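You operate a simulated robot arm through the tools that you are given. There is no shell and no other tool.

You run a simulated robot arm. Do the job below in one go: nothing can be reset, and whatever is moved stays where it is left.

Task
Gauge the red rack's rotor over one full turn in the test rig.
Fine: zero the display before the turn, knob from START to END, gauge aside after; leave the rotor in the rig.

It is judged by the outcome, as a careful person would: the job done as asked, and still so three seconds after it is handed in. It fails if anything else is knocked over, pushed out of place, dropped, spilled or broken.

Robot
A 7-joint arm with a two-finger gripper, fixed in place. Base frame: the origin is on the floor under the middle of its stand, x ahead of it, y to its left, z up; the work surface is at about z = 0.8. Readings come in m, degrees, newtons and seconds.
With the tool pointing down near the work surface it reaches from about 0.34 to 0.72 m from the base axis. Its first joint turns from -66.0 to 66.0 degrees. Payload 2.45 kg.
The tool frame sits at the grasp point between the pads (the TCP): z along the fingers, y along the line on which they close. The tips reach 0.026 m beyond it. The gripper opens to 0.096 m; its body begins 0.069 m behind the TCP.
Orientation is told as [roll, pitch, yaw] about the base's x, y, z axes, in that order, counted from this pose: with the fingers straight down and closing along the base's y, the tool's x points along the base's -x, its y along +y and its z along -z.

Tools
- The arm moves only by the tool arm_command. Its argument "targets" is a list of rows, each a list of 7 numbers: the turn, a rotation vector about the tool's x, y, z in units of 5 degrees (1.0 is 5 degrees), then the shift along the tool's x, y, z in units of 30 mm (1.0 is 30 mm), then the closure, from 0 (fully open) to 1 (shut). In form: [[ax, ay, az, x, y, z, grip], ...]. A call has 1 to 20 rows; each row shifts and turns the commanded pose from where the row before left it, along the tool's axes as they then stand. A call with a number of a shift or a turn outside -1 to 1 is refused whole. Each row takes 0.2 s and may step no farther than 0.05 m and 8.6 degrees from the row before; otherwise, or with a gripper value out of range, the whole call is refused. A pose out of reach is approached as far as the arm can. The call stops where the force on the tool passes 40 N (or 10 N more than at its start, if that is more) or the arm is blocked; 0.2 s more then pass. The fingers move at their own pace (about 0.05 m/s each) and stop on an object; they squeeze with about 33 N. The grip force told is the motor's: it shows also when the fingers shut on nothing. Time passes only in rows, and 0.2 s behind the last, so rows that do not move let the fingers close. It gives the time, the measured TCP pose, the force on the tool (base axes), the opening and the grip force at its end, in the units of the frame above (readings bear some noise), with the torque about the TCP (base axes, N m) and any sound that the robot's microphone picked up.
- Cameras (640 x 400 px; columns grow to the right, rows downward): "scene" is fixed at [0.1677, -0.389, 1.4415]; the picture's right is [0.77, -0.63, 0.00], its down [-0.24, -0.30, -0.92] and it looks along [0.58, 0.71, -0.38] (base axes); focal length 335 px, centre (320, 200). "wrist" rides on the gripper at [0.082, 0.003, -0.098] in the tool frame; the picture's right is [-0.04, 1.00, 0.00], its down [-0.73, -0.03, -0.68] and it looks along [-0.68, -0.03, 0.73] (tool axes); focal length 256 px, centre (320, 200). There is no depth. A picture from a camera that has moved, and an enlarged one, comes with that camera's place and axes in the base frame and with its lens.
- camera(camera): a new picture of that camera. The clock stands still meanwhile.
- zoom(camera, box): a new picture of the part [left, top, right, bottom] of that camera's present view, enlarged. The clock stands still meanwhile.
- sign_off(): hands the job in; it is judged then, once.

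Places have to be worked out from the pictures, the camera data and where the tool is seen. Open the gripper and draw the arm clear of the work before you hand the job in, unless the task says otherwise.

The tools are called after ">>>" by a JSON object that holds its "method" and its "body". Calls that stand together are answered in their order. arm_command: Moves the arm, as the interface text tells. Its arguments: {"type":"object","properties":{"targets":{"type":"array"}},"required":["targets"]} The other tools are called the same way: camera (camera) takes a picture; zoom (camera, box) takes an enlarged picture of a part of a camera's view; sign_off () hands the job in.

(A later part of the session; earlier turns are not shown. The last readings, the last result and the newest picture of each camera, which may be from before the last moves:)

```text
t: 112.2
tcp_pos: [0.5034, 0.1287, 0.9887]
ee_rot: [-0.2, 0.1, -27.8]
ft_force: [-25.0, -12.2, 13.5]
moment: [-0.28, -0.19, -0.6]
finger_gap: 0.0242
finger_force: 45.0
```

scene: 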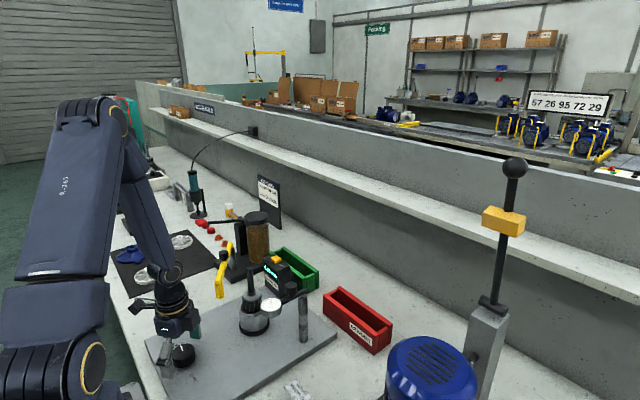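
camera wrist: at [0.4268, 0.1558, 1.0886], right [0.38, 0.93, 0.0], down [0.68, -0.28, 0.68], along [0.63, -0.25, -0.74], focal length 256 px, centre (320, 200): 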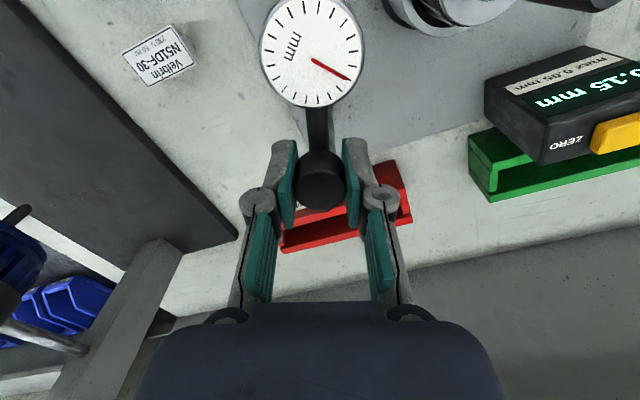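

I translated a bit too much for the turn (my slip: 1.5 mm per 2°). I'll add 4° of turn without translation and relax x.

>>> {"method": "arm_command", "body": {"targets": [[0, 0, 0.4, 0.02, 0, -0.006, 1], [0, 0, 0.4, 0.02, 0, -0.003, 1], [0, 0, 0, 0, 0, 0, 1]]}}

>>> {"method": "camera", "body": {"camera": "wrist"}}

>>> {"method": "zoom", "body": {"camera": "scene", "box": [240, 240, 330, 350]}}

```text
t: 113.0
tcp_pos: [0.5048, 0.1291, 0.9883]
ee_rot: [0.2, -0.1, -31.8]
ft_force: [-6.8, -6.7, -4.5]
moment: [0.39, 0.71, -0.28]
finger_gap: 0.0244
finger_force: 45.1
```

```text
taken
camera wrist: at [0.4371, 0.1768, 1.0882], right [0.56, 0.83, 0.0], down [0.61, -0.41, 0.68], along [0.56, -0.38, -0.73], focal length 256 px, centre (320, 200)
```

wrist: 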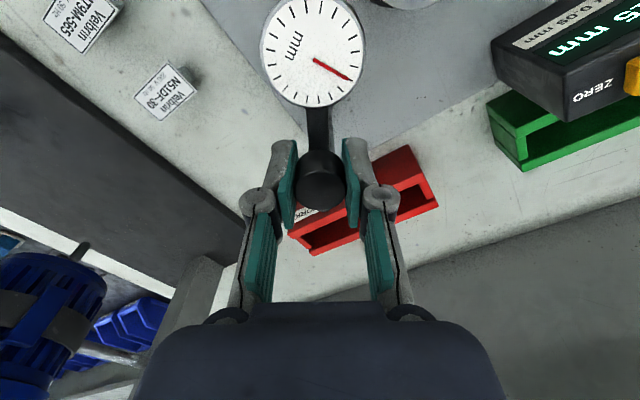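

```text
3.64 times, centred on (285, 295) of scene
camera zoom: at [0.1676, -0.3892, 1.4414], right [0.77, -0.63, 0.0], down [-0.24, -0.3, -0.92], along [0.58, 0.71, -0.38], focal length 1217 px, centre (447, -146)
```

zoom: 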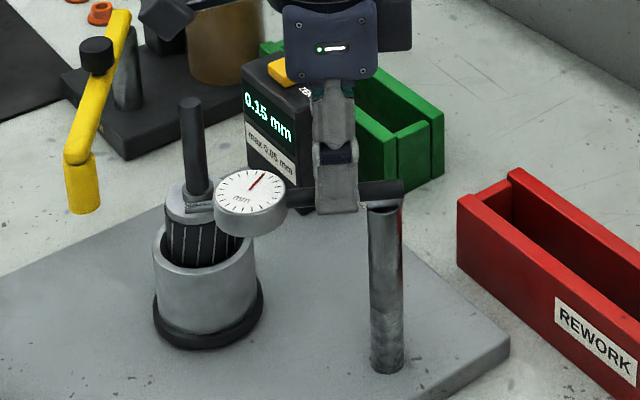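

Balanced again; the arm is at about 29°. I'll continue with a 30 mm radius.

>>> {"method": "arm_command", "body": {"targets": [[0, 0, 0.4, 0, 0.036, -0.002, 1], [0, 0, 0.4, 0, 0.036, -0.002, 1], [0, 0, 0.4, 0, 0.036, -0.002, 1], [0, 0, 0.4, 0, 0.036, -0.002, 1], [0, 0, 0.4, 0, 0.036, -0.002, 1], [0, 0, 0, 0, 0, 0, 1]]}}

```text
t: 114.4
tcp_pos: [0.5085, 0.1345, 0.9881]
ee_rot: [0.0, 0.1, -41.8]
ft_force: [-10.7, 1.4, -21.2]
moment: [0.17, 0.19, -0.23]
finger_gap: 0.0241
finger_force: 44.8
```

Good: small forces, apart from −21 N vertical. I'll go on with small corrections, in 6° pieces now, since the probe is nearing the shaft.

>>> {"method": "arm_command", "body": {"targets": [[0, 0, 0.4, 0.006, 0.035, 0.005, 1], [0, 0, 0.4, 0.006, 0.035, 0.002, 1], [0, 0, 0.4, 0.006, 0.035, 0, 1], [0, 0, 0, 0, 0, 0, 1]]}}

>>> {"method": "camera", "body": {"camera": "wrist"}}

>>> {"method": "zoom", "body": {"camera": "scene", "box": [240, 240, 330, 350]}}

```text
t: 115.4
tcp_pos: [0.5103, 0.1364, 0.9874]
ee_rot: [0.0, 0.1, -48.0]
ft_force: [-18.6, -2.5, -11.8]
moment: [0.0, 0.1, -0.45]
finger_gap: 0.0239
finger_force: 45.3
```

```text
taken
camera wrist: at [0.458, 0.2002, 1.0885], right [0.77, 0.64, 0.0], down [0.47, -0.56, 0.68], along [0.43, -0.52, -0.73], focal length 256 px, centre (320, 200)
```

wrist: 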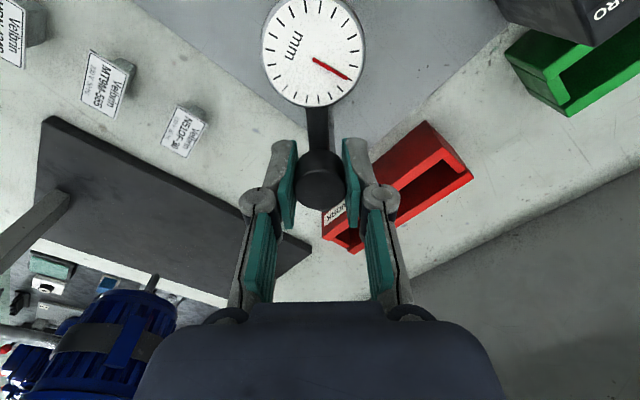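

```text
3.64 times, centred on (285, 295) of scene
camera zoom: at [0.1674, -0.389, 1.4415], right [0.77, -0.63, 0.0], down [-0.24, -0.3, -0.92], along [0.58, 0.71, -0.38], focal length 1217 px, centre (447, -146)
```

zoom: 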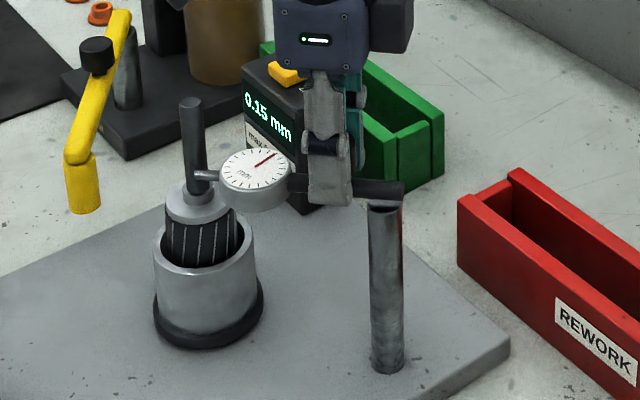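

The probe is coming up to the shaft. Position is slightly ahead of rotation, so I'll turn 4° without translation, then look at the forces.

>>> {"method": "arm_command", "body": {"targets": [[0, 0, 0.4, 0.012, 0, 0.004, 1], [0, 0, 0.4, 0.012, 0.01, 0.004, 1], [0, 0, 0.4, 0.004, 0.03, 0.002, 1], [0, 0, 0, 0, 0, 0, 1]]}}

>>> {"method": "zoom", "body": {"camera": "scene", "box": [250, 250, 320, 330]}}

```text
t: 116.4
tcp_pos: [0.5124, 0.1383, 0.9889]
ee_rot: [0.2, -0.1, -53.9]
ft_force: [-0.2, 1.6, -20.6]
moment: [-0.23, -0.11, -0.06]
finger_gap: 0.0244
finger_force: 45.6
```

```text
5.00 times, centred on (285, 290) of scene
camera zoom: at [0.1681, -0.3888, 1.4415], right [0.77, -0.63, 0.0], down [-0.24, -0.3, -0.92], along [0.58, 0.71, -0.38], focal length 1674 px, centre (495, -250)
```

zoom: 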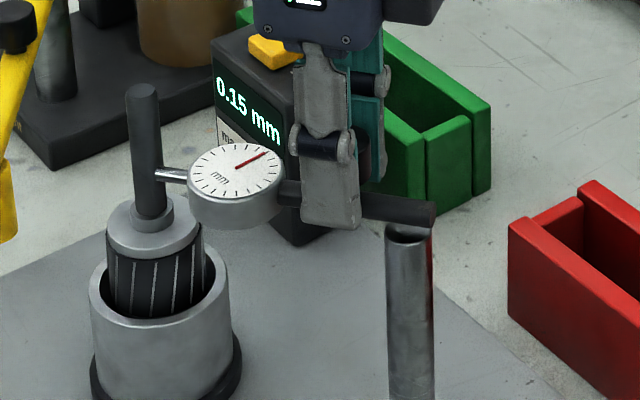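

Side forces are near zero and the probe tip points just beside the shaft (the arm is at about 51°). It should aim at the shaft at about 59°, so I'll continue in 2° steps and feel for a stop.

>>> {"method": "arm_command", "body": {"targets": [[0, 0, 0.4, 0, 0.03, 0.006, 1], [0, 0, 0.4, 0, 0.03, 0.002, 1], [0, 0, 0, 0, 0, 0, 1]]}}

>>> {"method": "zoom", "body": {"camera": "scene", "box": [250, 260, 310, 310]}}

>>> {"method": "camera", "body": {"camera": "wrist"}}

```text
t: 117.2
tcp_pos: [0.5142, 0.1389, 0.9881]
ee_rot: [0.2, -0.1, -57.8]
ft_force: [10.7, -2.4, -14.4]
moment: [-0.35, -0.11, 0.12]
finger_gap: 0.0244
finger_force: 45.6
```

```text
8.00 times, centred on (280, 285) of scene
camera zoom: at [0.1683, -0.389, 1.4414], right [0.77, -0.63, 0.0], down [-0.24, -0.3, -0.92], along [0.58, 0.71, -0.38], focal length 2678 px, centre (640, -480)
```

zoom: 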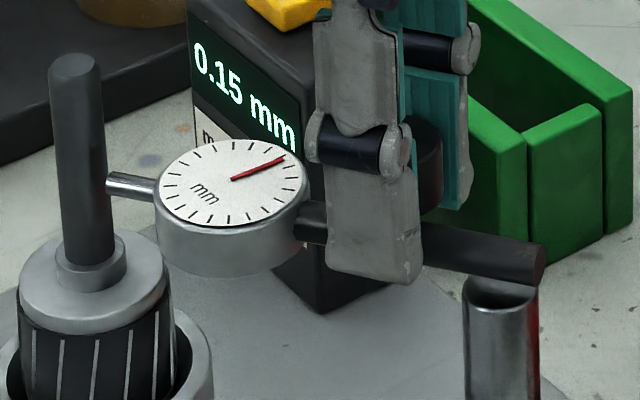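

```text
taken
camera wrist: at [0.4723, 0.211, 1.0885], right [0.87, 0.5, 0.0], down [0.36, -0.64, 0.68], along [0.34, -0.59, -0.73], focal length 256 px, centre (320, 200)
```

wrist: 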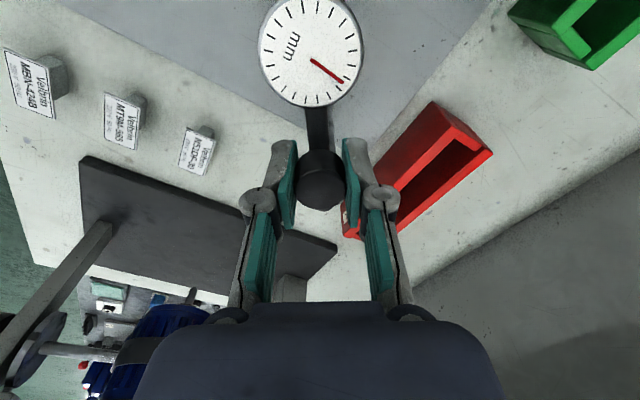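

The probe tip is reaching the shaft line. The position now lags the turn, so I'll translate 1.5 mm without turning and check.

>>> {"method": "arm_command", "body": {"targets": [[0, 0, 0, -0.015, 0.03, 0.003, 1], [0, 0, 0.2, 0, 0.03, 0.002, 1], [0, 0, 0, 0, 0, 0, 1]]}}

>>> {"method": "zoom", "body": {"camera": "scene", "box": [250, 260, 310, 310]}}

```text
t: 118.0
tcp_pos: [0.5137, 0.1389, 0.9885]
ee_rot: [0.0, 0.0, -58.8]
ft_force: [-2.0, -6.3, 6.2]
moment: [-0.51, -0.05, -0.24]
finger_gap: 0.0245
finger_force: 45.5
```

```text
8.00 times, centred on (280, 285) of scene
camera zoom: at [0.1676, -0.3892, 1.4414], right [0.77, -0.63, 0.0], down [-0.24, -0.3, -0.92], along [0.58, 0.71, -0.38], focal length 2678 px, centre (640, -480)
```

zoom: 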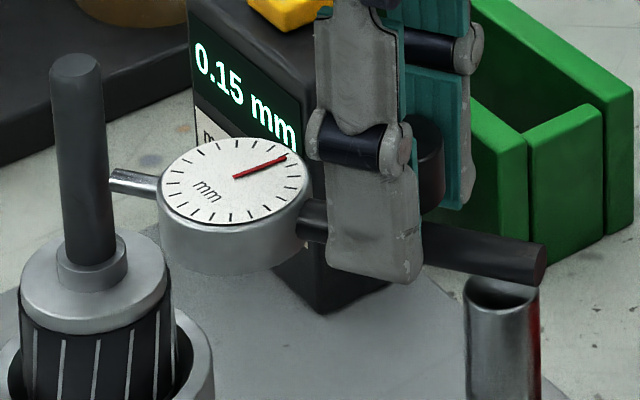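

The arm is at about 55° with small forces. I'll go the last 4–5° in small steps.

>>> {"method": "arm_command", "body": {"targets": [[0, 0, 0.4, 0, 0.034, 0, 1], [0, 0, 0.4, 0, 0.034, 0, 1], [0, 0, 0, 0, 0, 0, 1]]}}

>>> {"method": "zoom", "body": {"camera": "scene", "box": [250, 260, 310, 310]}}

>>> {"method": "zoom", "body": {"camera": "wrist", "box": [240, 0, 400, 220]}}

```text
t: 118.8
tcp_pos: [0.5152, 0.1402, 0.988]
ee_rot: [0.1, 0.0, -62.8]
ft_force: [-10.4, -10.5, 15.7]
moment: [-0.4, 0.1, 0.13]
finger_gap: 0.0242
finger_force: 44.9
```

```text
8.00 times, centred on (280, 285) of scene
camera zoom: at [0.1672, -0.3894, 1.4414], right [0.77, -0.63, 0.0], down [-0.24, -0.3, -0.92], along [0.59, 0.71, -0.38], focal length 2678 px, centre (640, -480)
```

zoom: 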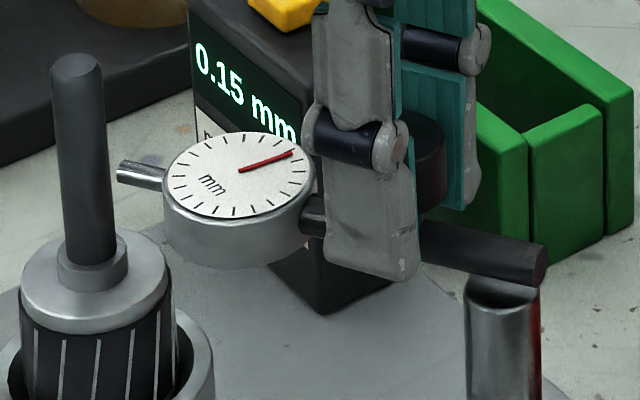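

```text
1.82 times, centred on (320, 110) of wrist
camera zoom: at [0.4803, 0.2154, 1.0885], right [0.91, 0.42, 0.0], down [0.31, -0.67, 0.68], along [0.29, -0.62, -0.73], focal length 465 px, centre (320, 364)
```

zoom: 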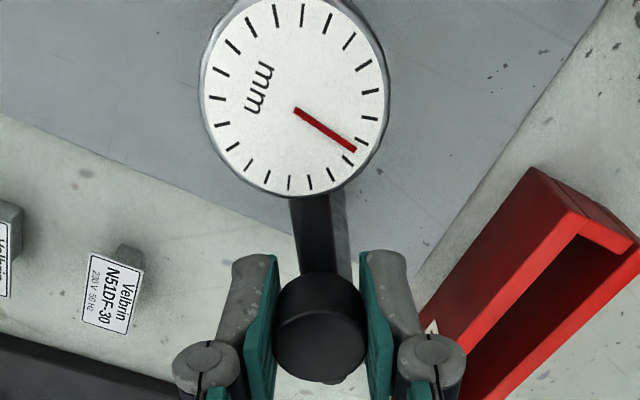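

The arm is at about 58°, with some resistance building (−14 N). I'll go 2° further to see if there's a stop.

>>> {"method": "arm_command", "body": {"targets": [[0, 0, 0.2, -0.01, 0.03, -0.003, 1], [0, 0, 0, 0, 0, 0, 1]]}}

>>> {"method": "arm_command", "body": {"targets": [[0, 0, 0.2, -0.005, 0.03, 0, 1], [0, 0, 0, 0, 0, 0, 1]]}}

>>> {"method": "zoom", "body": {"camera": "scene", "box": [250, 260, 310, 310]}}

```text
t: 119.4
tcp_pos: [0.515, 0.1406, 0.988]
ee_rot: [0.0, 0.1, -63.8]
ft_force: [-18.9, -13.7, 28.7]
moment: [-0.39, 0.19, 0.12]
finger_gap: 0.0243
finger_force: 44.8
```

```text
t: 120.0
tcp_pos: [0.5146, 0.1398, 0.9884]
ee_rot: [-0.2, 0.2, -64.8]
ft_force: [-23.7, -18.0, 27.7]
moment: [-0.36, 0.21, 0.14]
finger_gap: 0.0243
finger_force: 45.1
```

```text
8.00 times, centred on (280, 285) of scene
camera zoom: at [0.1666, -0.3896, 1.4414], right [0.77, -0.63, 0.0], down [-0.24, -0.3, -0.92], along [0.59, 0.71, -0.38], focal length 2678 px, centre (640, -480)
```

zoom: 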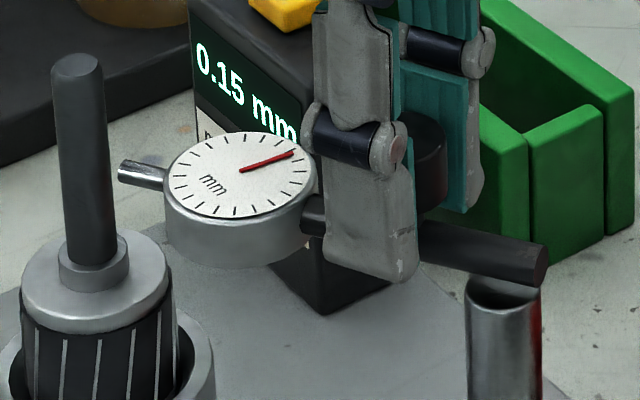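

The gauge doesn't move any more while the force rises to about 29 N, so it's at its inner stop, aimed at the shaft. I'll unload, open, and look before rising.

>>> {"method": "arm_command", "body": {"targets": [[0, 0, 0, 0, -0.03, -0.006, 1], [0, 0, 0, 0, -0.03, -0.003, 1], [0, 0, 0, 0, 0, 0, 1]]}}

```text
t: 120.8
tcp_pos: [0.5145, 0.1402, 0.9899]
ee_rot: [-0.1, 0.1, -64.8]
ft_force: [-12.9, -14.6, 3.3]
moment: [0.38, 0.47, -0.01]
finger_gap: 0.0242
finger_force: 45.1
```

>>> {"method": "arm_command", "body": {"targets": [[0, 0, 0, -0.02, -0.035, 0, 1], [0, 0, 0, 0, 0, 0, 1]]}}

```text
t: 121.4
tcp_pos: [0.514, 0.1407, 0.9884]
ee_rot: [-0.1, 0.1, -64.6]
ft_force: [-11.1, -4.1, -15.5]
moment: [-0.59, -0.17, -0.03]
finger_gap: 0.0239
finger_force: 45.3
```

Forces are modest and still hold the gauge lightly at its stop. I'll open the fingers in place and check that it stays.

>>> {"method": "arm_command", "body": {"targets": [[0, 0, 0, 0, 0, 0, 0.6], [0, 0, 0, 0, 0, 0, 0.45], [0, 0, 0, 0, 0, 0, 0.4], [0, 0, 0, 0, 0, 0, 0.4]]}}

>>> {"method": "zoom", "body": {"camera": "scene", "box": [250, 260, 310, 310]}}

>>> {"method": "camera", "body": {"camera": "wrist"}}

```text
t: 122.4
tcp_pos: [0.5161, 0.1403, 0.9908]
ee_rot: [0.1, 0.0, -64.8]
ft_force: [0.8, 1.0, 0.1]
moment: [-0.03, 0.02, -0.02]
finger_gap: 0.0575
finger_force: 0.0
```

```text
8.00 times, centred on (280, 285) of scene
camera zoom: at [0.1677, -0.389, 1.4415], right [0.77, -0.63, 0.0], down [-0.24, -0.3, -0.92], along [0.58, 0.71, -0.38], focal length 2678 px, centre (640, -480)
```

zoom: 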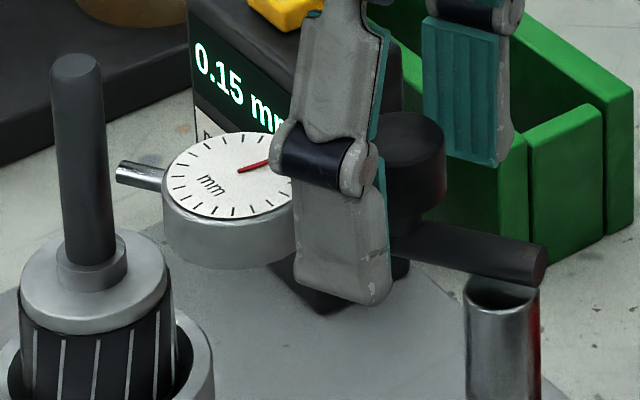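

```text
taken
camera wrist: at [0.4839, 0.2157, 1.0893], right [0.92, 0.39, 0.0], down [0.29, -0.68, 0.68], along [0.27, -0.62, -0.73], focal length 256 px, centre (320, 200)
```

wrist: 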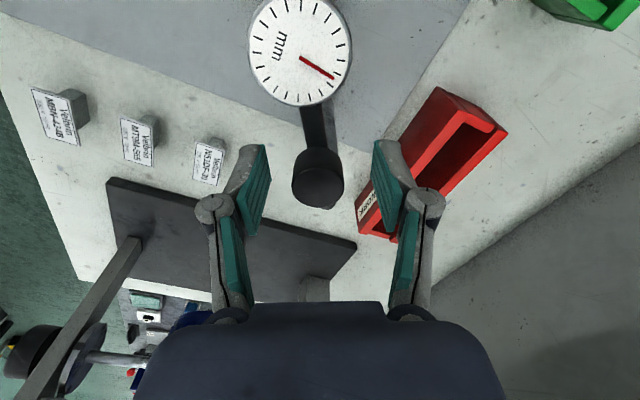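

The gauge stays in place. I'll rise straight up, turn the wrist back to neutral, and view the gauge and rotor from above.

>>> {"method": "arm_command", "body": {"targets": [[0, 0, 0, 0, 0, -0.5, 0.4], [0, 0, 0, 0, 0, -0.8, 0.4], [0, 0, 0, 0, 0, -1, 0.4], [0, 0, 0, 0, 0, -1, 0.4], [0, 0, 0, 0, 0, -1, 0.4], [0, 0, -0.9, 0, 0, 0, 0.4], [0, 0, -0.9, 0, 0, 0, 0.4], [0, 0, -0.93, 0, 0, 0, 0.4], [0, 0, -0.93, 0, 0, 0, 0.4], [0, 0, -0.93, 0, 0, 0, 0.4], [0, 0, -0.93, 0, 0, 0, 0.4], [0, 0, -0.93, 0, 0, 0, 0.4], [0, 0, -0.93, 0, 0, 0, 0.4], [0, 0, -0.93, 0, 0, 0, 0.4], [0, 0, -0.93, 0, 0, 0, 0.4], [0, 0, -0.93, 0, 0, 0, 0.4], [0, 0, -0.93, 0, 0, 0, 0.4], [0, 0, -0.93, 0, 0, 0, 0.4], [0, 0, -0.93, 0, 0, 0, 0.4], [0, 0, 0, 0, 0, 0, 0.4]]}}

>>> {"method": "camera", "body": {"camera": "wrist"}}

>>> {"method": "zoom", "body": {"camera": "scene", "box": [230, 240, 340, 350]}}

```text
t: 126.6
tcp_pos: [0.5145, 0.1397, 1.1184]
ee_rot: [0.0, -0.1, 0.0]
ft_force: [-0.7, -0.5, 0.3]
moment: [0.01, 0.01, 0.01]
finger_gap: 0.0576
finger_force: 0.1
```

```text
taken
camera wrist: at [0.4329, 0.1433, 1.2175], right [0.04, 1.0, 0.0], down [0.73, -0.03, 0.68], along [0.68, -0.03, -0.73], focal length 256 px, centre (320, 200)
```

wrist: 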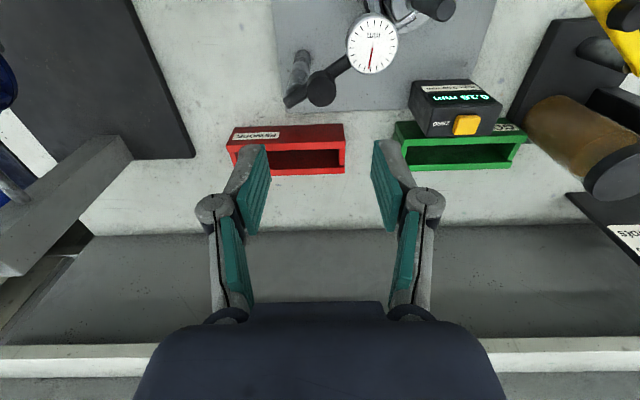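

```text
3.64 times, centred on (285, 295) of scene
camera zoom: at [0.1677, -0.389, 1.4415], right [0.77, -0.63, 0.0], down [-0.24, -0.3, -0.92], along [0.58, 0.71, -0.38], focal length 1217 px, centre (447, -146)
```

zoom: 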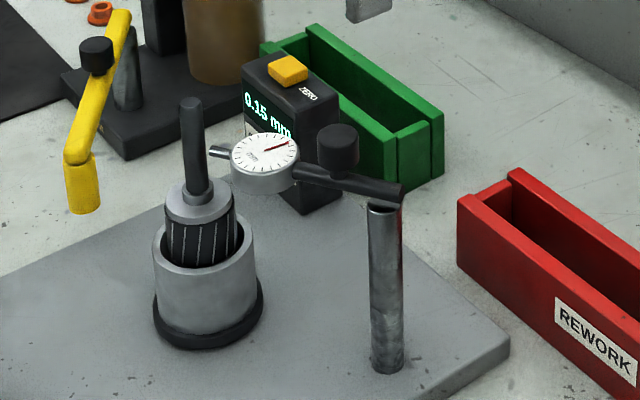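

I'll step back a little to see from above how the probe lines up with the shaft.

>>> {"method": "arm_command", "body": {"targets": [[0, 0, 0, 0.75, 0.4, -0.25, 0.4], [0, 0, 0, 0.75, 0.4, -0.25, 0.4], [0, 0, 0, 0.75, 0.4, -0.25, 0.4], [0, 0, 0, 0.75, 0.4, -0.25, 0.4], [0, 0, 0, 0.75, 0.4, -0.25, 0.4], [0, 0, 0, 0, 0, 0, 0.4]]}}

>>> {"method": "zoom", "body": {"camera": "wrist", "box": [260, 40, 420, 170]}}

```text
t: 128.0
tcp_pos: [0.3998, 0.2002, 1.1554]
ee_rot: [0.0, 0.0, 0.0]
ft_force: [-0.1, 0.1, -1.0]
moment: [-0.03, 0.01, -0.01]
finger_gap: 0.0574
finger_force: 0.1
```

```text
3.08 times, centred on (340, 105) of wrist
camera zoom: at [0.3189, 0.2035, 1.2552], right [0.04, 1.0, 0.0], down [0.73, -0.03, 0.68], along [0.68, -0.03, -0.73], focal length 788 px, centre (258, 492)
```

zoom: 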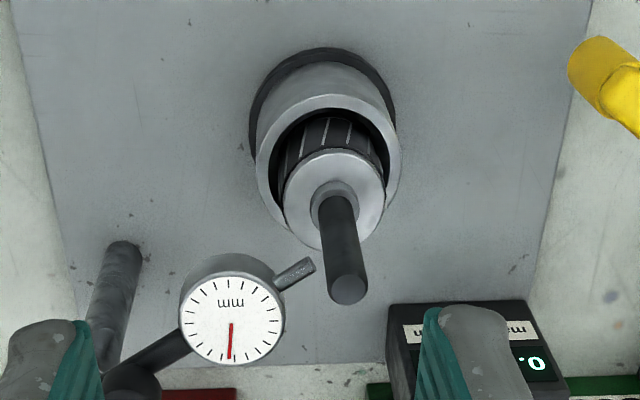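

The probe aims at the shaft from its stop. Next is the ZERO button at about (0.581, 0.310): I'll move toward it, closing the fingers so the tips act as a poker.

>>> {"method": "arm_command", "body": {"targets": [[0, 0, 0, -0.667, 0.733, 0.2, 1], [0, 0, 0, -0.667, 0.733, 0.2, 1], [0, 0, 0, -0.667, 0.733, 0.2, 1], [0, 0, 0, -0.667, 0.733, 0.2, 1], [0, 0, 0, -0.667, 0.733, 0.2, 1], [0, 0, 0, 0, 0, 0, 1], [0, 0, 0, 0, 0, 0, 1]]}}

>>> {"method": "camera", "body": {"camera": "wrist"}}

>>> {"method": "zoom", "body": {"camera": "wrist", "box": [260, 80, 400, 190]}}

>>> {"method": "zoom", "body": {"camera": "scene", "box": [240, 220, 330, 310]}}

```text
t: 129.6
tcp_pos: [0.502, 0.3092, 1.1277]
ee_rot: [0.0, -0.1, -0.1]
ft_force: [-0.5, 0.2, -0.5]
moment: [0.02, 0.01, -0.02]
finger_gap: 0.0001
finger_force: 28.9
```

```text
taken
camera wrist: at [0.4207, 0.3134, 1.2272], right [0.04, 1.0, 0.0], down [0.73, -0.03, 0.68], along [0.68, -0.03, -0.73], focal length 256 px, centre (320, 200)
```

wrist: 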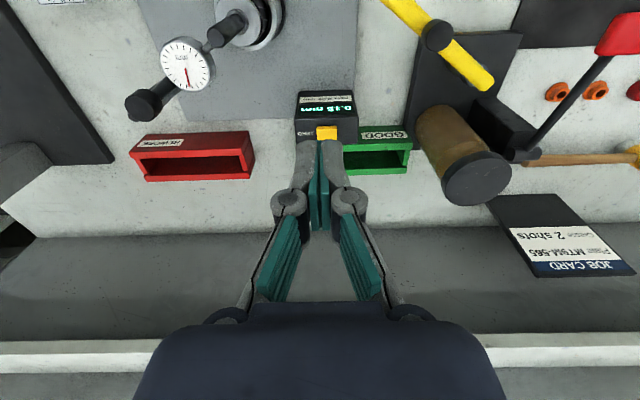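

```text
3.64 times, centred on (330, 135) of wrist
camera zoom: at [0.4207, 0.3134, 1.2272], right [0.04, 1.0, 0.0], down [0.73, -0.03, 0.68], along [0.68, -0.03, -0.73], focal length 931 px, centre (284, 436)
```

zoom: 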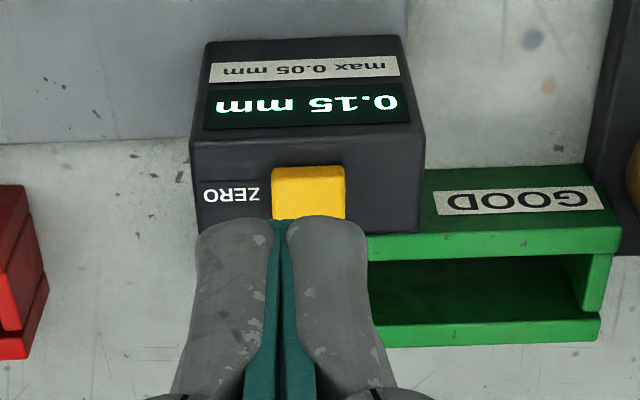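

```text
4.44 times, centred on (285, 265) of scene
camera zoom: at [0.1677, -0.389, 1.4415], right [0.77, -0.63, 0.0], down [-0.24, -0.3, -0.92], along [0.58, 0.71, -0.38], focal length 1488 px, centre (476, -89)
```

zoom: 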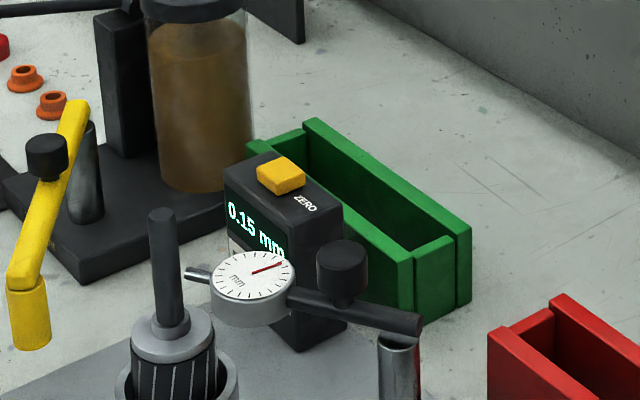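

The button's top is at about (0.583, 0.3135, 0.932). I'll move directly above it and come down to about 25 mm over it.

>>> {"method": "arm_command", "body": {"targets": [[0, 0, 0, -0.9, 0.043, 0, 1], [0, 0, 0, -0.9, 0.043, 0, 1], [0, 0, 0, -0.92, 0.043, 0, 1], [0, 0, 0, 0, 0, 0.9, 1], [0, 0, 0, 0, 0, 0.9, 1], [0, 0, 0, 0, 0, 0.9, 1], [0, 0, 0, 0, 0, 0.9, 1], [0, 0, 0, 0, 0, 0.9, 1], [0, 0, 0, 0, 0, 0, 1]]}}

>>> {"method": "camera", "body": {"camera": "wrist"}}

>>> {"method": "zoom", "body": {"camera": "scene", "box": [240, 220, 330, 310]}}

```text
t: 131.6
tcp_pos: [0.5841, 0.3142, 0.9929]
ee_rot: [0.1, 0.0, 0.0]
ft_force: [-0.5, 0.0, 0.8]
moment: [0.0, 0.01, -0.02]
finger_gap: 0.0002
finger_force: 28.7
```

```text
taken
camera wrist: at [0.5023, 0.3175, 1.0912], right [0.04, 1.0, 0.0], down [0.73, -0.03, 0.68], along [0.68, -0.03, -0.73], focal length 256 px, centre (320, 200)
```

wrist: 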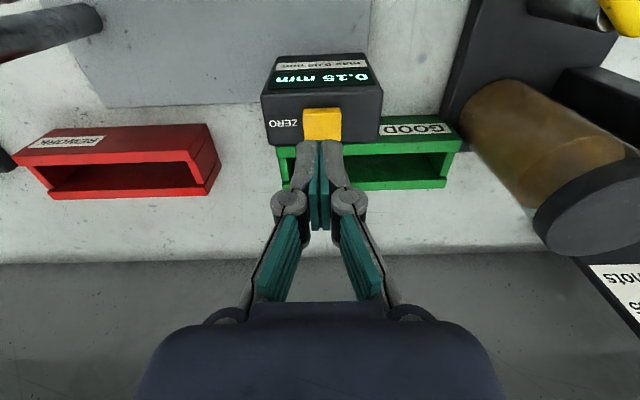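

```text
4.44 times, centred on (285, 265) of scene
camera zoom: at [0.1677, -0.389, 1.4415], right [0.77, -0.63, 0.0], down [-0.24, -0.3, -0.92], along [0.58, 0.71, -0.38], focal length 1488 px, centre (476, -89)
```

zoom: 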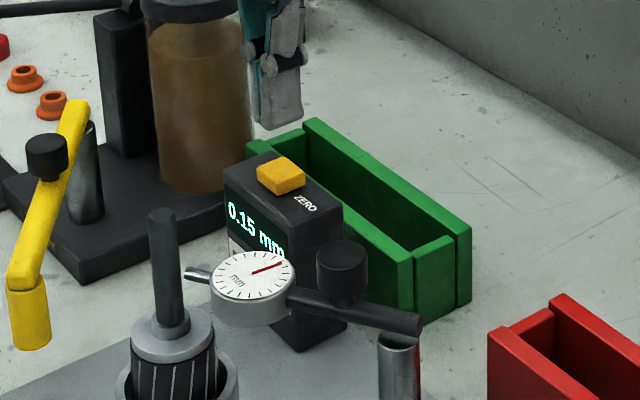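

>>> {"method": "zoom", "body": {"camera": "wrist", "box": [260, 50, 390, 170]}}

>>> {"method": "zoom", "body": {"camera": "scene", "box": [270, 215, 320, 280]}}

```text
3.33 times, centred on (325, 110) of wrist
camera zoom: at [0.5023, 0.3175, 1.0912], right [0.04, 1.0, 0.0], down [0.73, -0.03, 0.68], along [0.68, -0.03, -0.73], focal length 853 px, centre (303, 500)
```

zoom: 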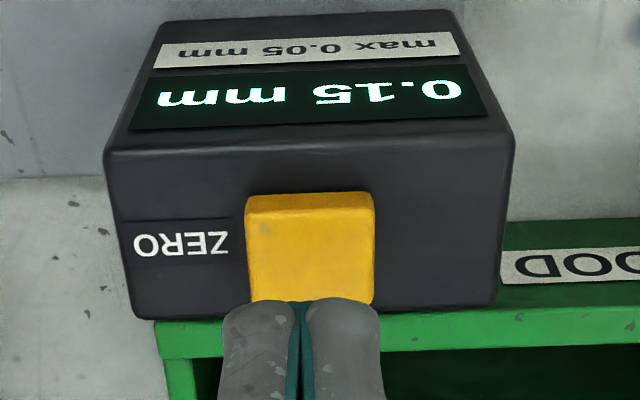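

```text
6.15 times, centred on (295, 248) of scene
camera zoom: at [0.1677, -0.389, 1.4415], right [0.77, -0.63, 0.0], down [-0.24, -0.3, -0.92], along [0.58, 0.71, -0.38], focal length 2060 px, centre (474, -92)
```

zoom: 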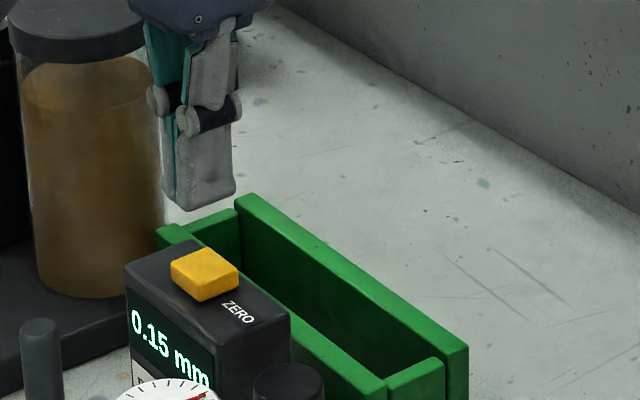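

The fingertips are over the button within 2 mm. I'll lower to just above it, then press down in small steps, watching the force.

>>> {"method": "arm_command", "body": {"targets": [[0, 0, 0, 0.03, 0.01, 0.4, 1], [0, 0, 0, 0, 0, 0.4, 1], [0, 0, 0, 0, 0, 0.1, 1], [0, 0, 0, 0, 0, 0, 1]]}}

>>> {"method": "zoom", "body": {"camera": "scene", "box": [265, 235, 315, 290]}}

```text
t: 132.6
tcp_pos: [0.5835, 0.3148, 0.9622]
ee_rot: [0.0, -0.1, -0.1]
ft_force: [0.2, -0.5, 0.4]
moment: [0.01, -0.04, 0.01]
finger_gap: 0.0
finger_force: 28.4
```

```text
7.27 times, centred on (290, 262) of scene
camera zoom: at [0.1677, -0.389, 1.4415], right [0.77, -0.63, 0.0], down [-0.24, -0.3, -0.92], along [0.58, 0.71, -0.38], focal length 2434 px, centre (538, -254)
```

zoom: 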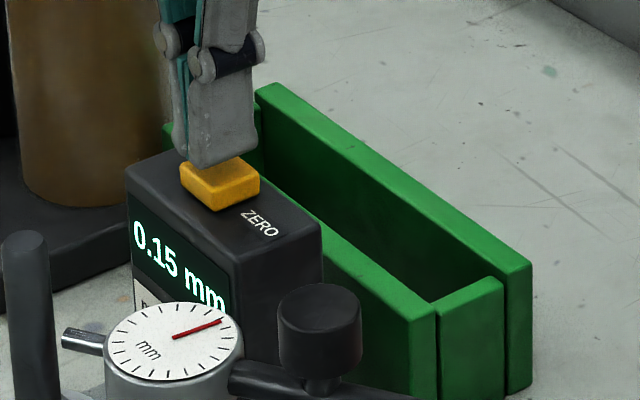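

Tips are just above the button. I'll press down in 1.5–2 mm steps.

>>> {"method": "arm_command", "body": {"targets": [[0, 0, 0, 0, 0, 0.07, 1], [0, 0, 0, 0, 0, 0.07, 1], [0, 0, 0, 0, 0, 0, 1]]}}

>>> {"method": "zoom", "body": {"camera": "scene", "box": [265, 235, 315, 290]}}

```text
t: 133.4
tcp_pos: [0.5837, 0.3138, 0.959]
ee_rot: [0.0, -0.1, 0.0]
ft_force: [0.1, 0.9, -0.5]
moment: [-0.01, 0.01, 0.01]
finger_gap: 0.0001
finger_force: 28.1
```

```text
7.27 times, centred on (290, 262) of scene
camera zoom: at [0.1677, -0.389, 1.4415], right [0.77, -0.63, 0.0], down [-0.24, -0.3, -0.92], along [0.58, 0.71, -0.38], focal length 2434 px, centre (538, -254)
```

zoom: 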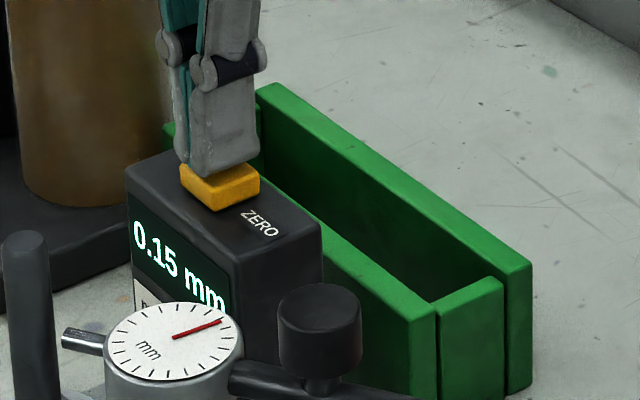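

No contact yet. I'll continue pressing down in small steps.

>>> {"method": "arm_command", "body": {"targets": [[0, 0, 0, 0, 0, 0.06, 1], [0, 0, 0, 0, 0, 0.06, 1], [0, 0, 0, 0, 0, 0, 1]]}}

>>> {"method": "zoom", "body": {"camera": "scene", "box": [265, 235, 315, 290]}}

```text
t: 134.2
tcp_pos: [0.5852, 0.3143, 0.9557]
ee_rot: [0.0, -0.1, -0.1]
ft_force: [0.5, -0.3, -0.7]
moment: [-0.02, 0.0, 0.01]
finger_gap: 0.0
finger_force: 28.4
```

```text
7.27 times, centred on (290, 262) of scene
camera zoom: at [0.1677, -0.389, 1.4415], right [0.77, -0.63, 0.0], down [-0.24, -0.3, -0.92], along [0.58, 0.71, -0.38], focal length 2434 px, centre (538, -254)
```

zoom: 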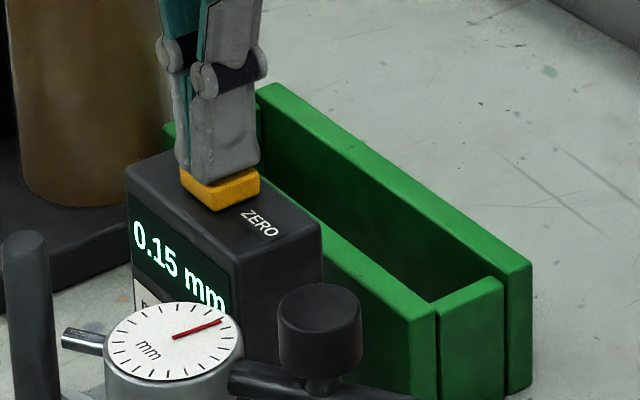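

Still above it by perhaps 2–3 mm. Continuing down.

>>> {"method": "arm_command", "body": {"targets": [[0, 0, 0, 0, 0, 0.06, 1], [0, 0, 0, 0, 0, 0.06, 1], [0, 0, 0, 0, 0, 0, 1]]}}

>>> {"method": "zoom", "body": {"camera": "scene", "box": [265, 235, 315, 290]}}

```text
t: 135.0
tcp_pos: [0.5843, 0.314, 0.9525]
ee_rot: [0.0, -0.1, 0.1]
ft_force: [0.6, -1.0, 1.1]
moment: [-0.01, -0.01, 0.03]
finger_gap: 0.0058
finger_force: 28.6
```

```text
7.27 times, centred on (290, 262) of scene
camera zoom: at [0.1677, -0.389, 1.4415], right [0.77, -0.63, 0.0], down [-0.24, -0.3, -0.92], along [0.58, 0.71, -0.38], focal length 2434 px, centre (538, -254)
```

zoom: 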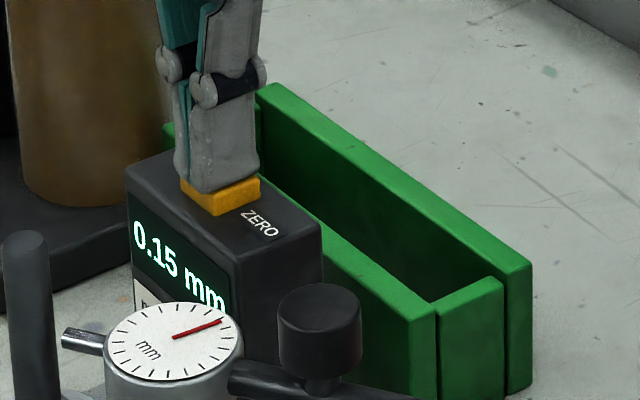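

The fingers have touched (they spread slightly, gap 5.8 mm). I'll press a little further.

>>> {"method": "arm_command", "body": {"targets": [[0, 0, 0, 0, 0, 0.05, 1], [0, 0, 0, 0, 0, 0, 1], [0, 0, 0, 0, 0, 0, 1]]}}

>>> {"method": "zoom", "body": {"camera": "scene", "box": [265, 235, 315, 290]}}

>>> {"method": "zoom", "body": {"camera": "wrist", "box": [240, 60, 400, 250]}}

```text
t: 135.8
tcp_pos: [0.5838, 0.3143, 0.9513]
ee_rot: [0.0, -0.1, 0.0]
ft_force: [0.3, -1.4, 1.3]
moment: [-0.04, 0.0, 0.0]
finger_gap: 0.0059
finger_force: 28.5
heard: click
```

```text
7.27 times, centred on (290, 262) of scene
camera zoom: at [0.1677, -0.389, 1.4415], right [0.77, -0.63, 0.0], down [-0.24, -0.3, -0.92], along [0.58, 0.71, -0.38], focal length 2434 px, centre (538, -254)
```

zoom: 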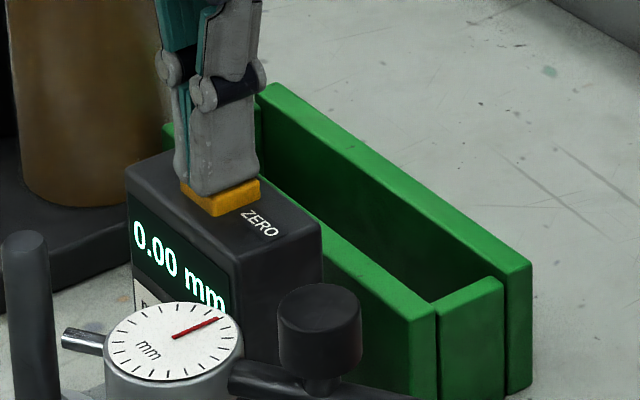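

```text
2.11 times, centred on (320, 155) of wrist
camera zoom: at [0.5015, 0.3181, 1.0506], right [0.04, 1.0, 0.0], down [0.73, -0.03, 0.68], along [0.68, -0.03, -0.73], focal length 539 px, centre (320, 295)
```

zoom: 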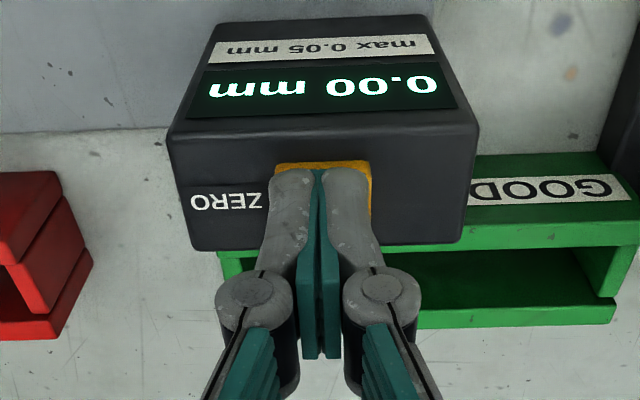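

The button clicked and the display reads 0.00 mm. I'll rise clear and travel back to the knob for the turn.

>>> {"method": "arm_command", "body": {"targets": [[0, 0, 0, 0, 0, -0.4, 1], [0, 0, 0, 0, 0, -0.8, 1], [0, 0, 0, 0, 0, -1, 1], [0, 0, 0, 0, 0, -1, 1], [0, 0, 0, 0, 0, -1, 1], [0, 0, 0, 0, 0, -1, 1], [0, 0, 0, 0, 0, 0, 1]]}}

>>> {"method": "zoom", "body": {"camera": "scene", "box": [230, 220, 340, 350]}}

```text
t: 137.4
tcp_pos: [0.5821, 0.3146, 1.108]
ee_rot: [0.0, -0.1, -0.1]
ft_force: [-0.7, -0.2, 0.2]
moment: [0.01, 0.04, 0.02]
finger_gap: 0.0003
finger_force: 28.4
```

```text
3.08 times, centred on (285, 285) of scene
camera zoom: at [0.1677, -0.389, 1.4415], right [0.77, -0.63, 0.0], down [-0.24, -0.3, -0.92], along [0.58, 0.71, -0.38], focal length 1030 px, centre (428, -62)
```

zoom: 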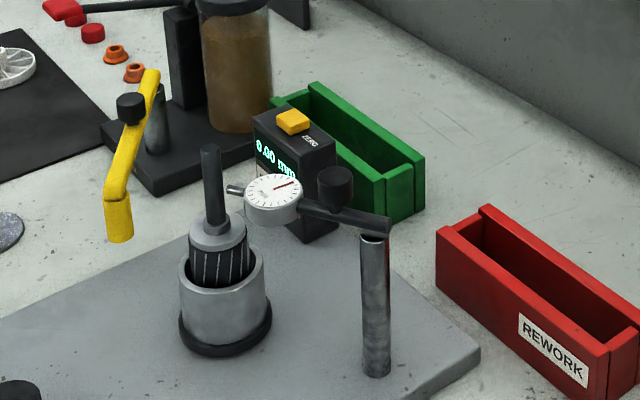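

Display holds at 0.00 and the gauge is in place. I'll travel over at this height to the knob, opening the gripper near the end and pre-turning it.

>>> {"method": "arm_command", "body": {"targets": [[0, 0, 0, 0.5, -0.14, 0, 1], [0, 0, 0, 0.86, -0.242, 0, 1], [0, 0, 0, 0.86, -0.242, 0, 1], [0, 0, 0, 0.86, -0.242, 0, 1], [0, 0, 0, 0.86, -0.242, 0, 1], [0, 0, 0, 0.86, -0.242, 0, 1], [0, 0, 0, 0.86, -0.242, 0, 1], [0, 0, 0, 0.86, -0.242, 0, 0.6], [0, 0, 0, 0.86, -0.242, 0, 0.3], [0, 0, 0, 0.86, -0.242, 0, 0], [0, 0, 0, 0.86, -0.242, 0, 0], [0, 0, 0, 0.86, -0.242, 0, 0], [0, 0, 0, 0, 0, 0, 0]]}}

>>> {"method": "arm_command", "body": {"targets": [[0, 0, -1, 0, 0, 0, 0], [0, 0, -1, 0, 0, 0, 0], [0, 0, -1, 0, 0, 0, 0], [0, 0, -1, 0, 0, 0, 0], [0, 0, -1, 0, 0, 0, 0], [0, 0, -1, 0, 0, 0, 0], [0, 0, -1, 0, 0, 0, 0], [0, 0, -1, 0, 0, 0, 0], [0, 0, -1, 0, 0, 0, 0], [0, 0, -1, 0, 0, 0, 0], [0, 0, -1, 0, 0, 0, 0], [0, 0, -1, 0, 0, 0, 0], [0, 0, 0, 0, 0, 0.9, 0], [0, 0, 0, 0, 0, 0.9, 0], [0, 0, 0, 0, 0, 0.9, 0], [0, 0, 0, 0, 0, 0.9, 0], [0, 0, 0, 0, 0, 0.9, 0], [0, 0, 0, 0, 0, 0.9, 0], [0, 0, 0, 0, 0, 0.9, 0], [0, 0, 0, 0, 0, 0, 0]]}}

>>> {"method": "camera", "body": {"camera": "wrist"}}

>>> {"method": "zoom", "body": {"camera": "wrist", "box": [270, 70, 370, 180]}}

```text
t: 140.2
tcp_pos: [0.2849, 0.2285, 1.1049]
ee_rot: [0.1, -0.1, -0.1]
ft_force: [-0.3, -0.5, 0.2]
moment: [-0.04, -0.01, -0.02]
finger_gap: 0.0962
finger_force: 0.0
```

```text
t: 144.4
tcp_pos: [0.2852, 0.2274, 0.9164]
ee_rot: [0.0, -0.1, 60.0]
ft_force: [0.2, 0.0, 0.3]
moment: [0.01, 0.0, -0.04]
finger_gap: 0.0962
finger_force: 0.0
```

```text
taken
camera wrist: at [0.2413, 0.1606, 1.0156], right [-0.85, 0.53, 0.0], down [0.39, 0.62, 0.68], along [0.36, 0.57, -0.73], focal length 256 px, centre (320, 200)
```

wrist: 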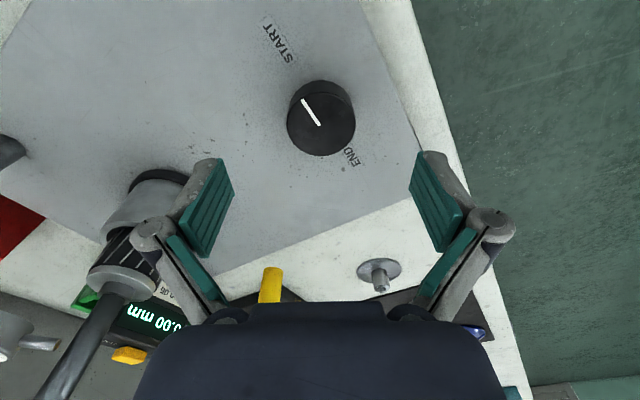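

```text
3.64 times, centred on (320, 125) of wrist
camera zoom: at [0.2413, 0.1606, 1.0156], right [-0.85, 0.53, 0.0], down [0.39, 0.62, 0.68], along [0.36, 0.57, -0.73], focal length 931 px, centre (320, 473)
```

zoom: 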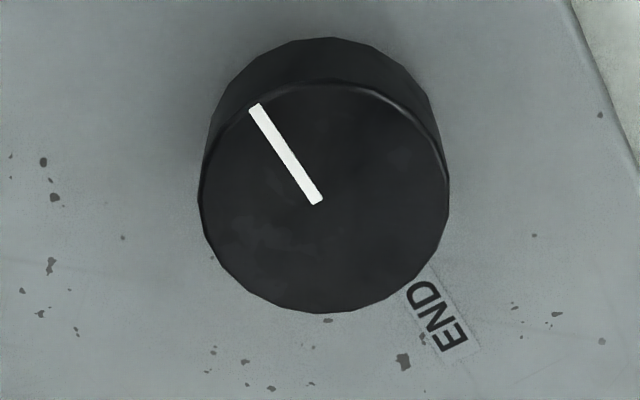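

The knob is at START and the gripper is nearly centred; small corrections of about 1.2 mm each. I'll lower around the knob and grip it.

>>> {"method": "arm_command", "body": {"targets": [[0, 0, 0, -0.04, 0.04, 0, 0], [0, 0, 0, 0, 0, 0.6, 0], [0, 0, 0, 0, 0, 0.6, 0], [0, 0, 0, 0, 0, 0.6, 0], [0, 0, 0, 0, 0, 0.35, 0], [0, 0, 0, 0, 0, 0, 0]]}}

>>> {"method": "zoom", "body": {"camera": "wrist", "box": [200, 60, 440, 250]}}

```text
t: 145.8
tcp_pos: [0.2865, 0.233, 0.8518]
ee_rot: [-0.1, -0.1, 60.0]
ft_force: [0.5, 0.2, 0.1]
moment: [-0.01, 0.0, 0.0]
finger_gap: 0.0962
finger_force: 0.0
```

```text
2.11 times, centred on (320, 155) of wrist
camera zoom: at [0.2416, 0.164, 0.952], right [-0.85, 0.53, 0.0], down [0.39, 0.62, 0.68], along [0.36, 0.57, -0.73], focal length 539 px, centre (320, 295)
```

zoom: 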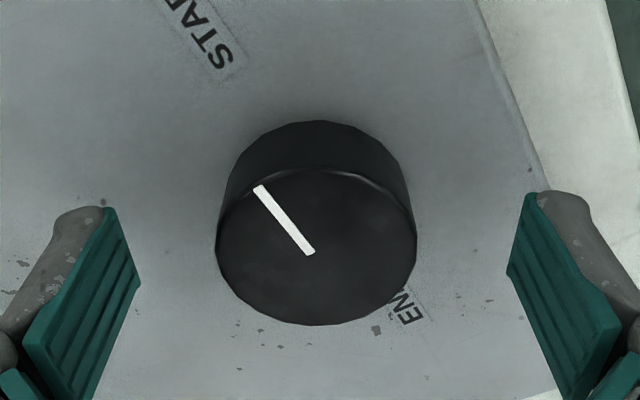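

I'll close and read the centring force before turning.

>>> {"method": "arm_command", "body": {"targets": [[0, 0, 0, 0, 0, 0, 1], [0, 0, 0, 0, 0, 0, 1], [0, 0, 0, 0, 0, 0, 1], [0, 0, 0, 0, 0, 0, 1], [0, 0, 0, 0, 0, 0, 1]]}}

```text
t: 147.0
tcp_pos: [0.2859, 0.2324, 0.8514]
ee_rot: [-0.1, -0.1, 59.9]
ft_force: [8.7, -4.2, 4.3]
moment: [-0.29, -0.19, 0.01]
finger_gap: 0.047
finger_force: 44.9
```

Centring force of about 10 N; I'll shift 0.8 mm to relieve it and begin the turn clockwise toward END.

>>> {"method": "arm_command", "body": {"targets": [[0, 0, 0, 0, -0.026, 0, 1], [0, 0, 0.5, 0, 0, -0.002, 1], [0, 0, 0.5, 0, 0, -0.002, 1], [0, 0, 0.5, 0, 0, -0.002, 1], [0, 0, 0.5, 0, 0, -0.002, 1]]}}

>>> {"method": "zoom", "body": {"camera": "wrist", "box": [200, 60, 440, 250]}}

>>> {"method": "zoom", "body": {"camera": "scene", "box": [230, 240, 320, 340]}}

```text
t: 148.2
tcp_pos: [0.2854, 0.2317, 0.8529]
ee_rot: [0.0, -0.1, 50.0]
ft_force: [10.0, 3.1, -25.4]
moment: [0.31, -0.13, -0.01]
finger_gap: 0.0473
finger_force: 44.8
```

```text
2.11 times, centred on (320, 155) of wrist
camera zoom: at [0.2308, 0.1717, 0.9528], right [-0.74, 0.67, 0.0], down [0.49, 0.54, 0.68], along [0.46, 0.5, -0.73], focal length 539 px, centre (320, 295)
```

zoom: 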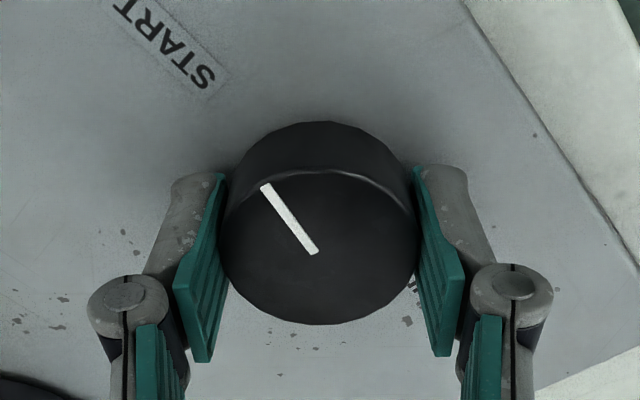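

```text
4.00 times, centred on (275, 290) of scene
camera zoom: at [0.1682, -0.3887, 1.4415], right [0.77, -0.63, 0.0], down [-0.24, -0.3, -0.92], along [0.58, 0.71, -0.38], focal length 1339 px, centre (500, -160)
```

zoom: 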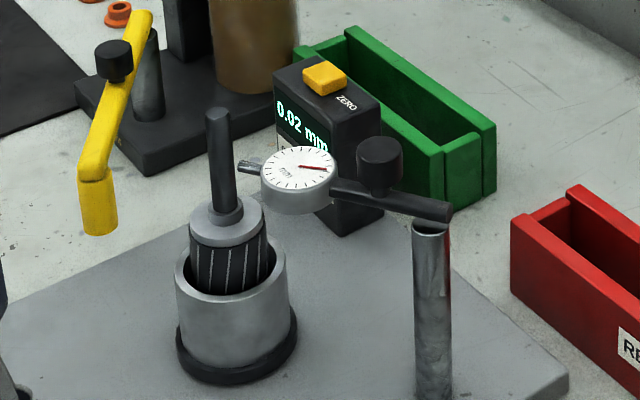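

The display now shows 0.02 mm, so the gauge is live and the rotor turns with the knob. I'll relieve the vertical force and continue clockwise.

>>> {"method": "arm_command", "body": {"targets": [[0, 0, 0.5, 0, 0, 0.008, 1], [0, 0, 0.5, 0, 0, 0.003, 1], [0, 0, 0.5, 0, 0, 0, 1], [0, 0, 0.5, 0, 0, 0, 1]]}}

```text
t: 149.2
tcp_pos: [0.2854, 0.2311, 0.8529]
ee_rot: [0.0, -0.2, 39.9]
ft_force: [11.2, 4.0, 0.7]
moment: [-0.46, 0.36, 0.05]
finger_gap: 0.0465
finger_force: 44.9
```

Forces are low. Continuing the turn in the same direction.

>>> {"method": "arm_command", "body": {"targets": [[0, 0, 0.5, 0, 0, 0, 1], [0, 0, 0.5, 0, 0, 0, 1], [0, 0, 0.5, 0, 0, 0, 1], [0, 0, 0.5, 0, 0, 0, 1]]}}

```text
t: 150.2
tcp_pos: [0.2848, 0.2303, 0.853]
ee_rot: [0.0, -0.2, 30.0]
ft_force: [8.7, 1.1, 23.6]
moment: [-0.35, 0.1, 0.03]
finger_gap: 0.0468
finger_force: 45.0
```

Vertical +24 N now, so I'll raise by a hair while turning on.

>>> {"method": "arm_command", "body": {"targets": [[0, 0, 0.5, 0, 0, -0.01, 1], [0, 0, 0.5, 0, 0, -0.003, 1], [0, 0, 0.5, 0, 0, -0.003, 1], [0, 0, 0.5, 0, 0, -0.002, 1]]}}

```text
t: 151.2
tcp_pos: [0.2866, 0.2302, 0.8521]
ee_rot: [0.1, 0.0, 20.0]
ft_force: [0.4, -0.3, 9.8]
moment: [0.61, -0.86, 0.01]
finger_gap: 0.0469
finger_force: 45.4
```

Good. Continuing 10° more with slight compensation.

>>> {"method": "arm_command", "body": {"targets": [[0, 0, 0.5, 0, 0, -0.004, 1], [0, 0, 0.5, 0, 0, -0.002, 1], [0, 0, 0.5, 0, 0, -0.002, 1], [0, 0, 0.5, 0, 0, -0.002, 1]]}}

>>> {"method": "zoom", "body": {"camera": "scene", "box": [230, 240, 320, 340]}}

```text
t: 152.2
tcp_pos: [0.2858, 0.23, 0.8527]
ee_rot: [0.0, 0.0, 9.9]
ft_force: [8.9, -0.7, -33.0]
moment: [0.03, 0.01, 0.02]
finger_gap: 0.0465
finger_force: 45.1
```

```text
4.00 times, centred on (275, 290) of scene
camera zoom: at [0.1683, -0.3887, 1.4415], right [0.77, -0.63, 0.0], down [-0.24, -0.3, -0.92], along [0.58, 0.71, -0.38], focal length 1339 px, centre (500, -160)
```

zoom: 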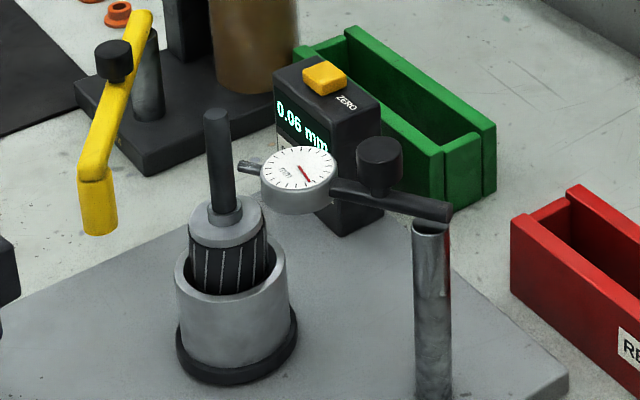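

Display reads 0.06 mm. I'll relieve the −33 N and continue.

>>> {"method": "arm_command", "body": {"targets": [[0, 0, 0, 0, 0, 0.014, 1], [0, 0, 0.5, 0, 0, 0, 1], [0, 0, 0.5, 0, 0, 0, 1], [0, 0, 0.5, 0, 0, 0, 1]]}}

```text
t: 153.2
tcp_pos: [0.2855, 0.2302, 0.8536]
ee_rot: [0.1, -0.1, 2.5]
ft_force: [10.0, -5.8, -10.9]
moment: [-0.41, 0.84, 0.01]
finger_gap: 0.0466
finger_force: 45.2
```

Continuing clockwise in the same manner.

>>> {"method": "arm_command", "body": {"targets": [[0, 0, 0.5, 0, 0, 0, 1], [0, 0, 0.5, 0, 0, 0, 1], [0, 0, 0.5, 0, 0, 0, 1], [0, 0, 0.5, 0, 0, 0, 1]]}}

```text
t: 154.2
tcp_pos: [0.2852, 0.2304, 0.8538]
ee_rot: [0.1, -0.1, -7.5]
ft_force: [6.3, -10.4, 11.0]
moment: [0.04, 0.08, -0.01]
finger_gap: 0.0468
finger_force: 45.4
```

>>> {"method": "arm_command", "body": {"targets": [[0, 0, 0.5, 0, 0, -0.002, 1], [0, 0, 0.5, 0, 0, -0.002, 1], [0, 0, 0.5, 0, 0, -0.002, 1], [0, 0, 0.5, 0, 0, -0.002, 1]]}}

```text
t: 155.2
tcp_pos: [0.2855, 0.2286, 0.8538]
ee_rot: [0.0, -0.1, -17.7]
ft_force: [9.1, -11.7, -8.3]
moment: [-0.26, -1.37, 0.02]
finger_gap: 0.0462
finger_force: 45.3
```

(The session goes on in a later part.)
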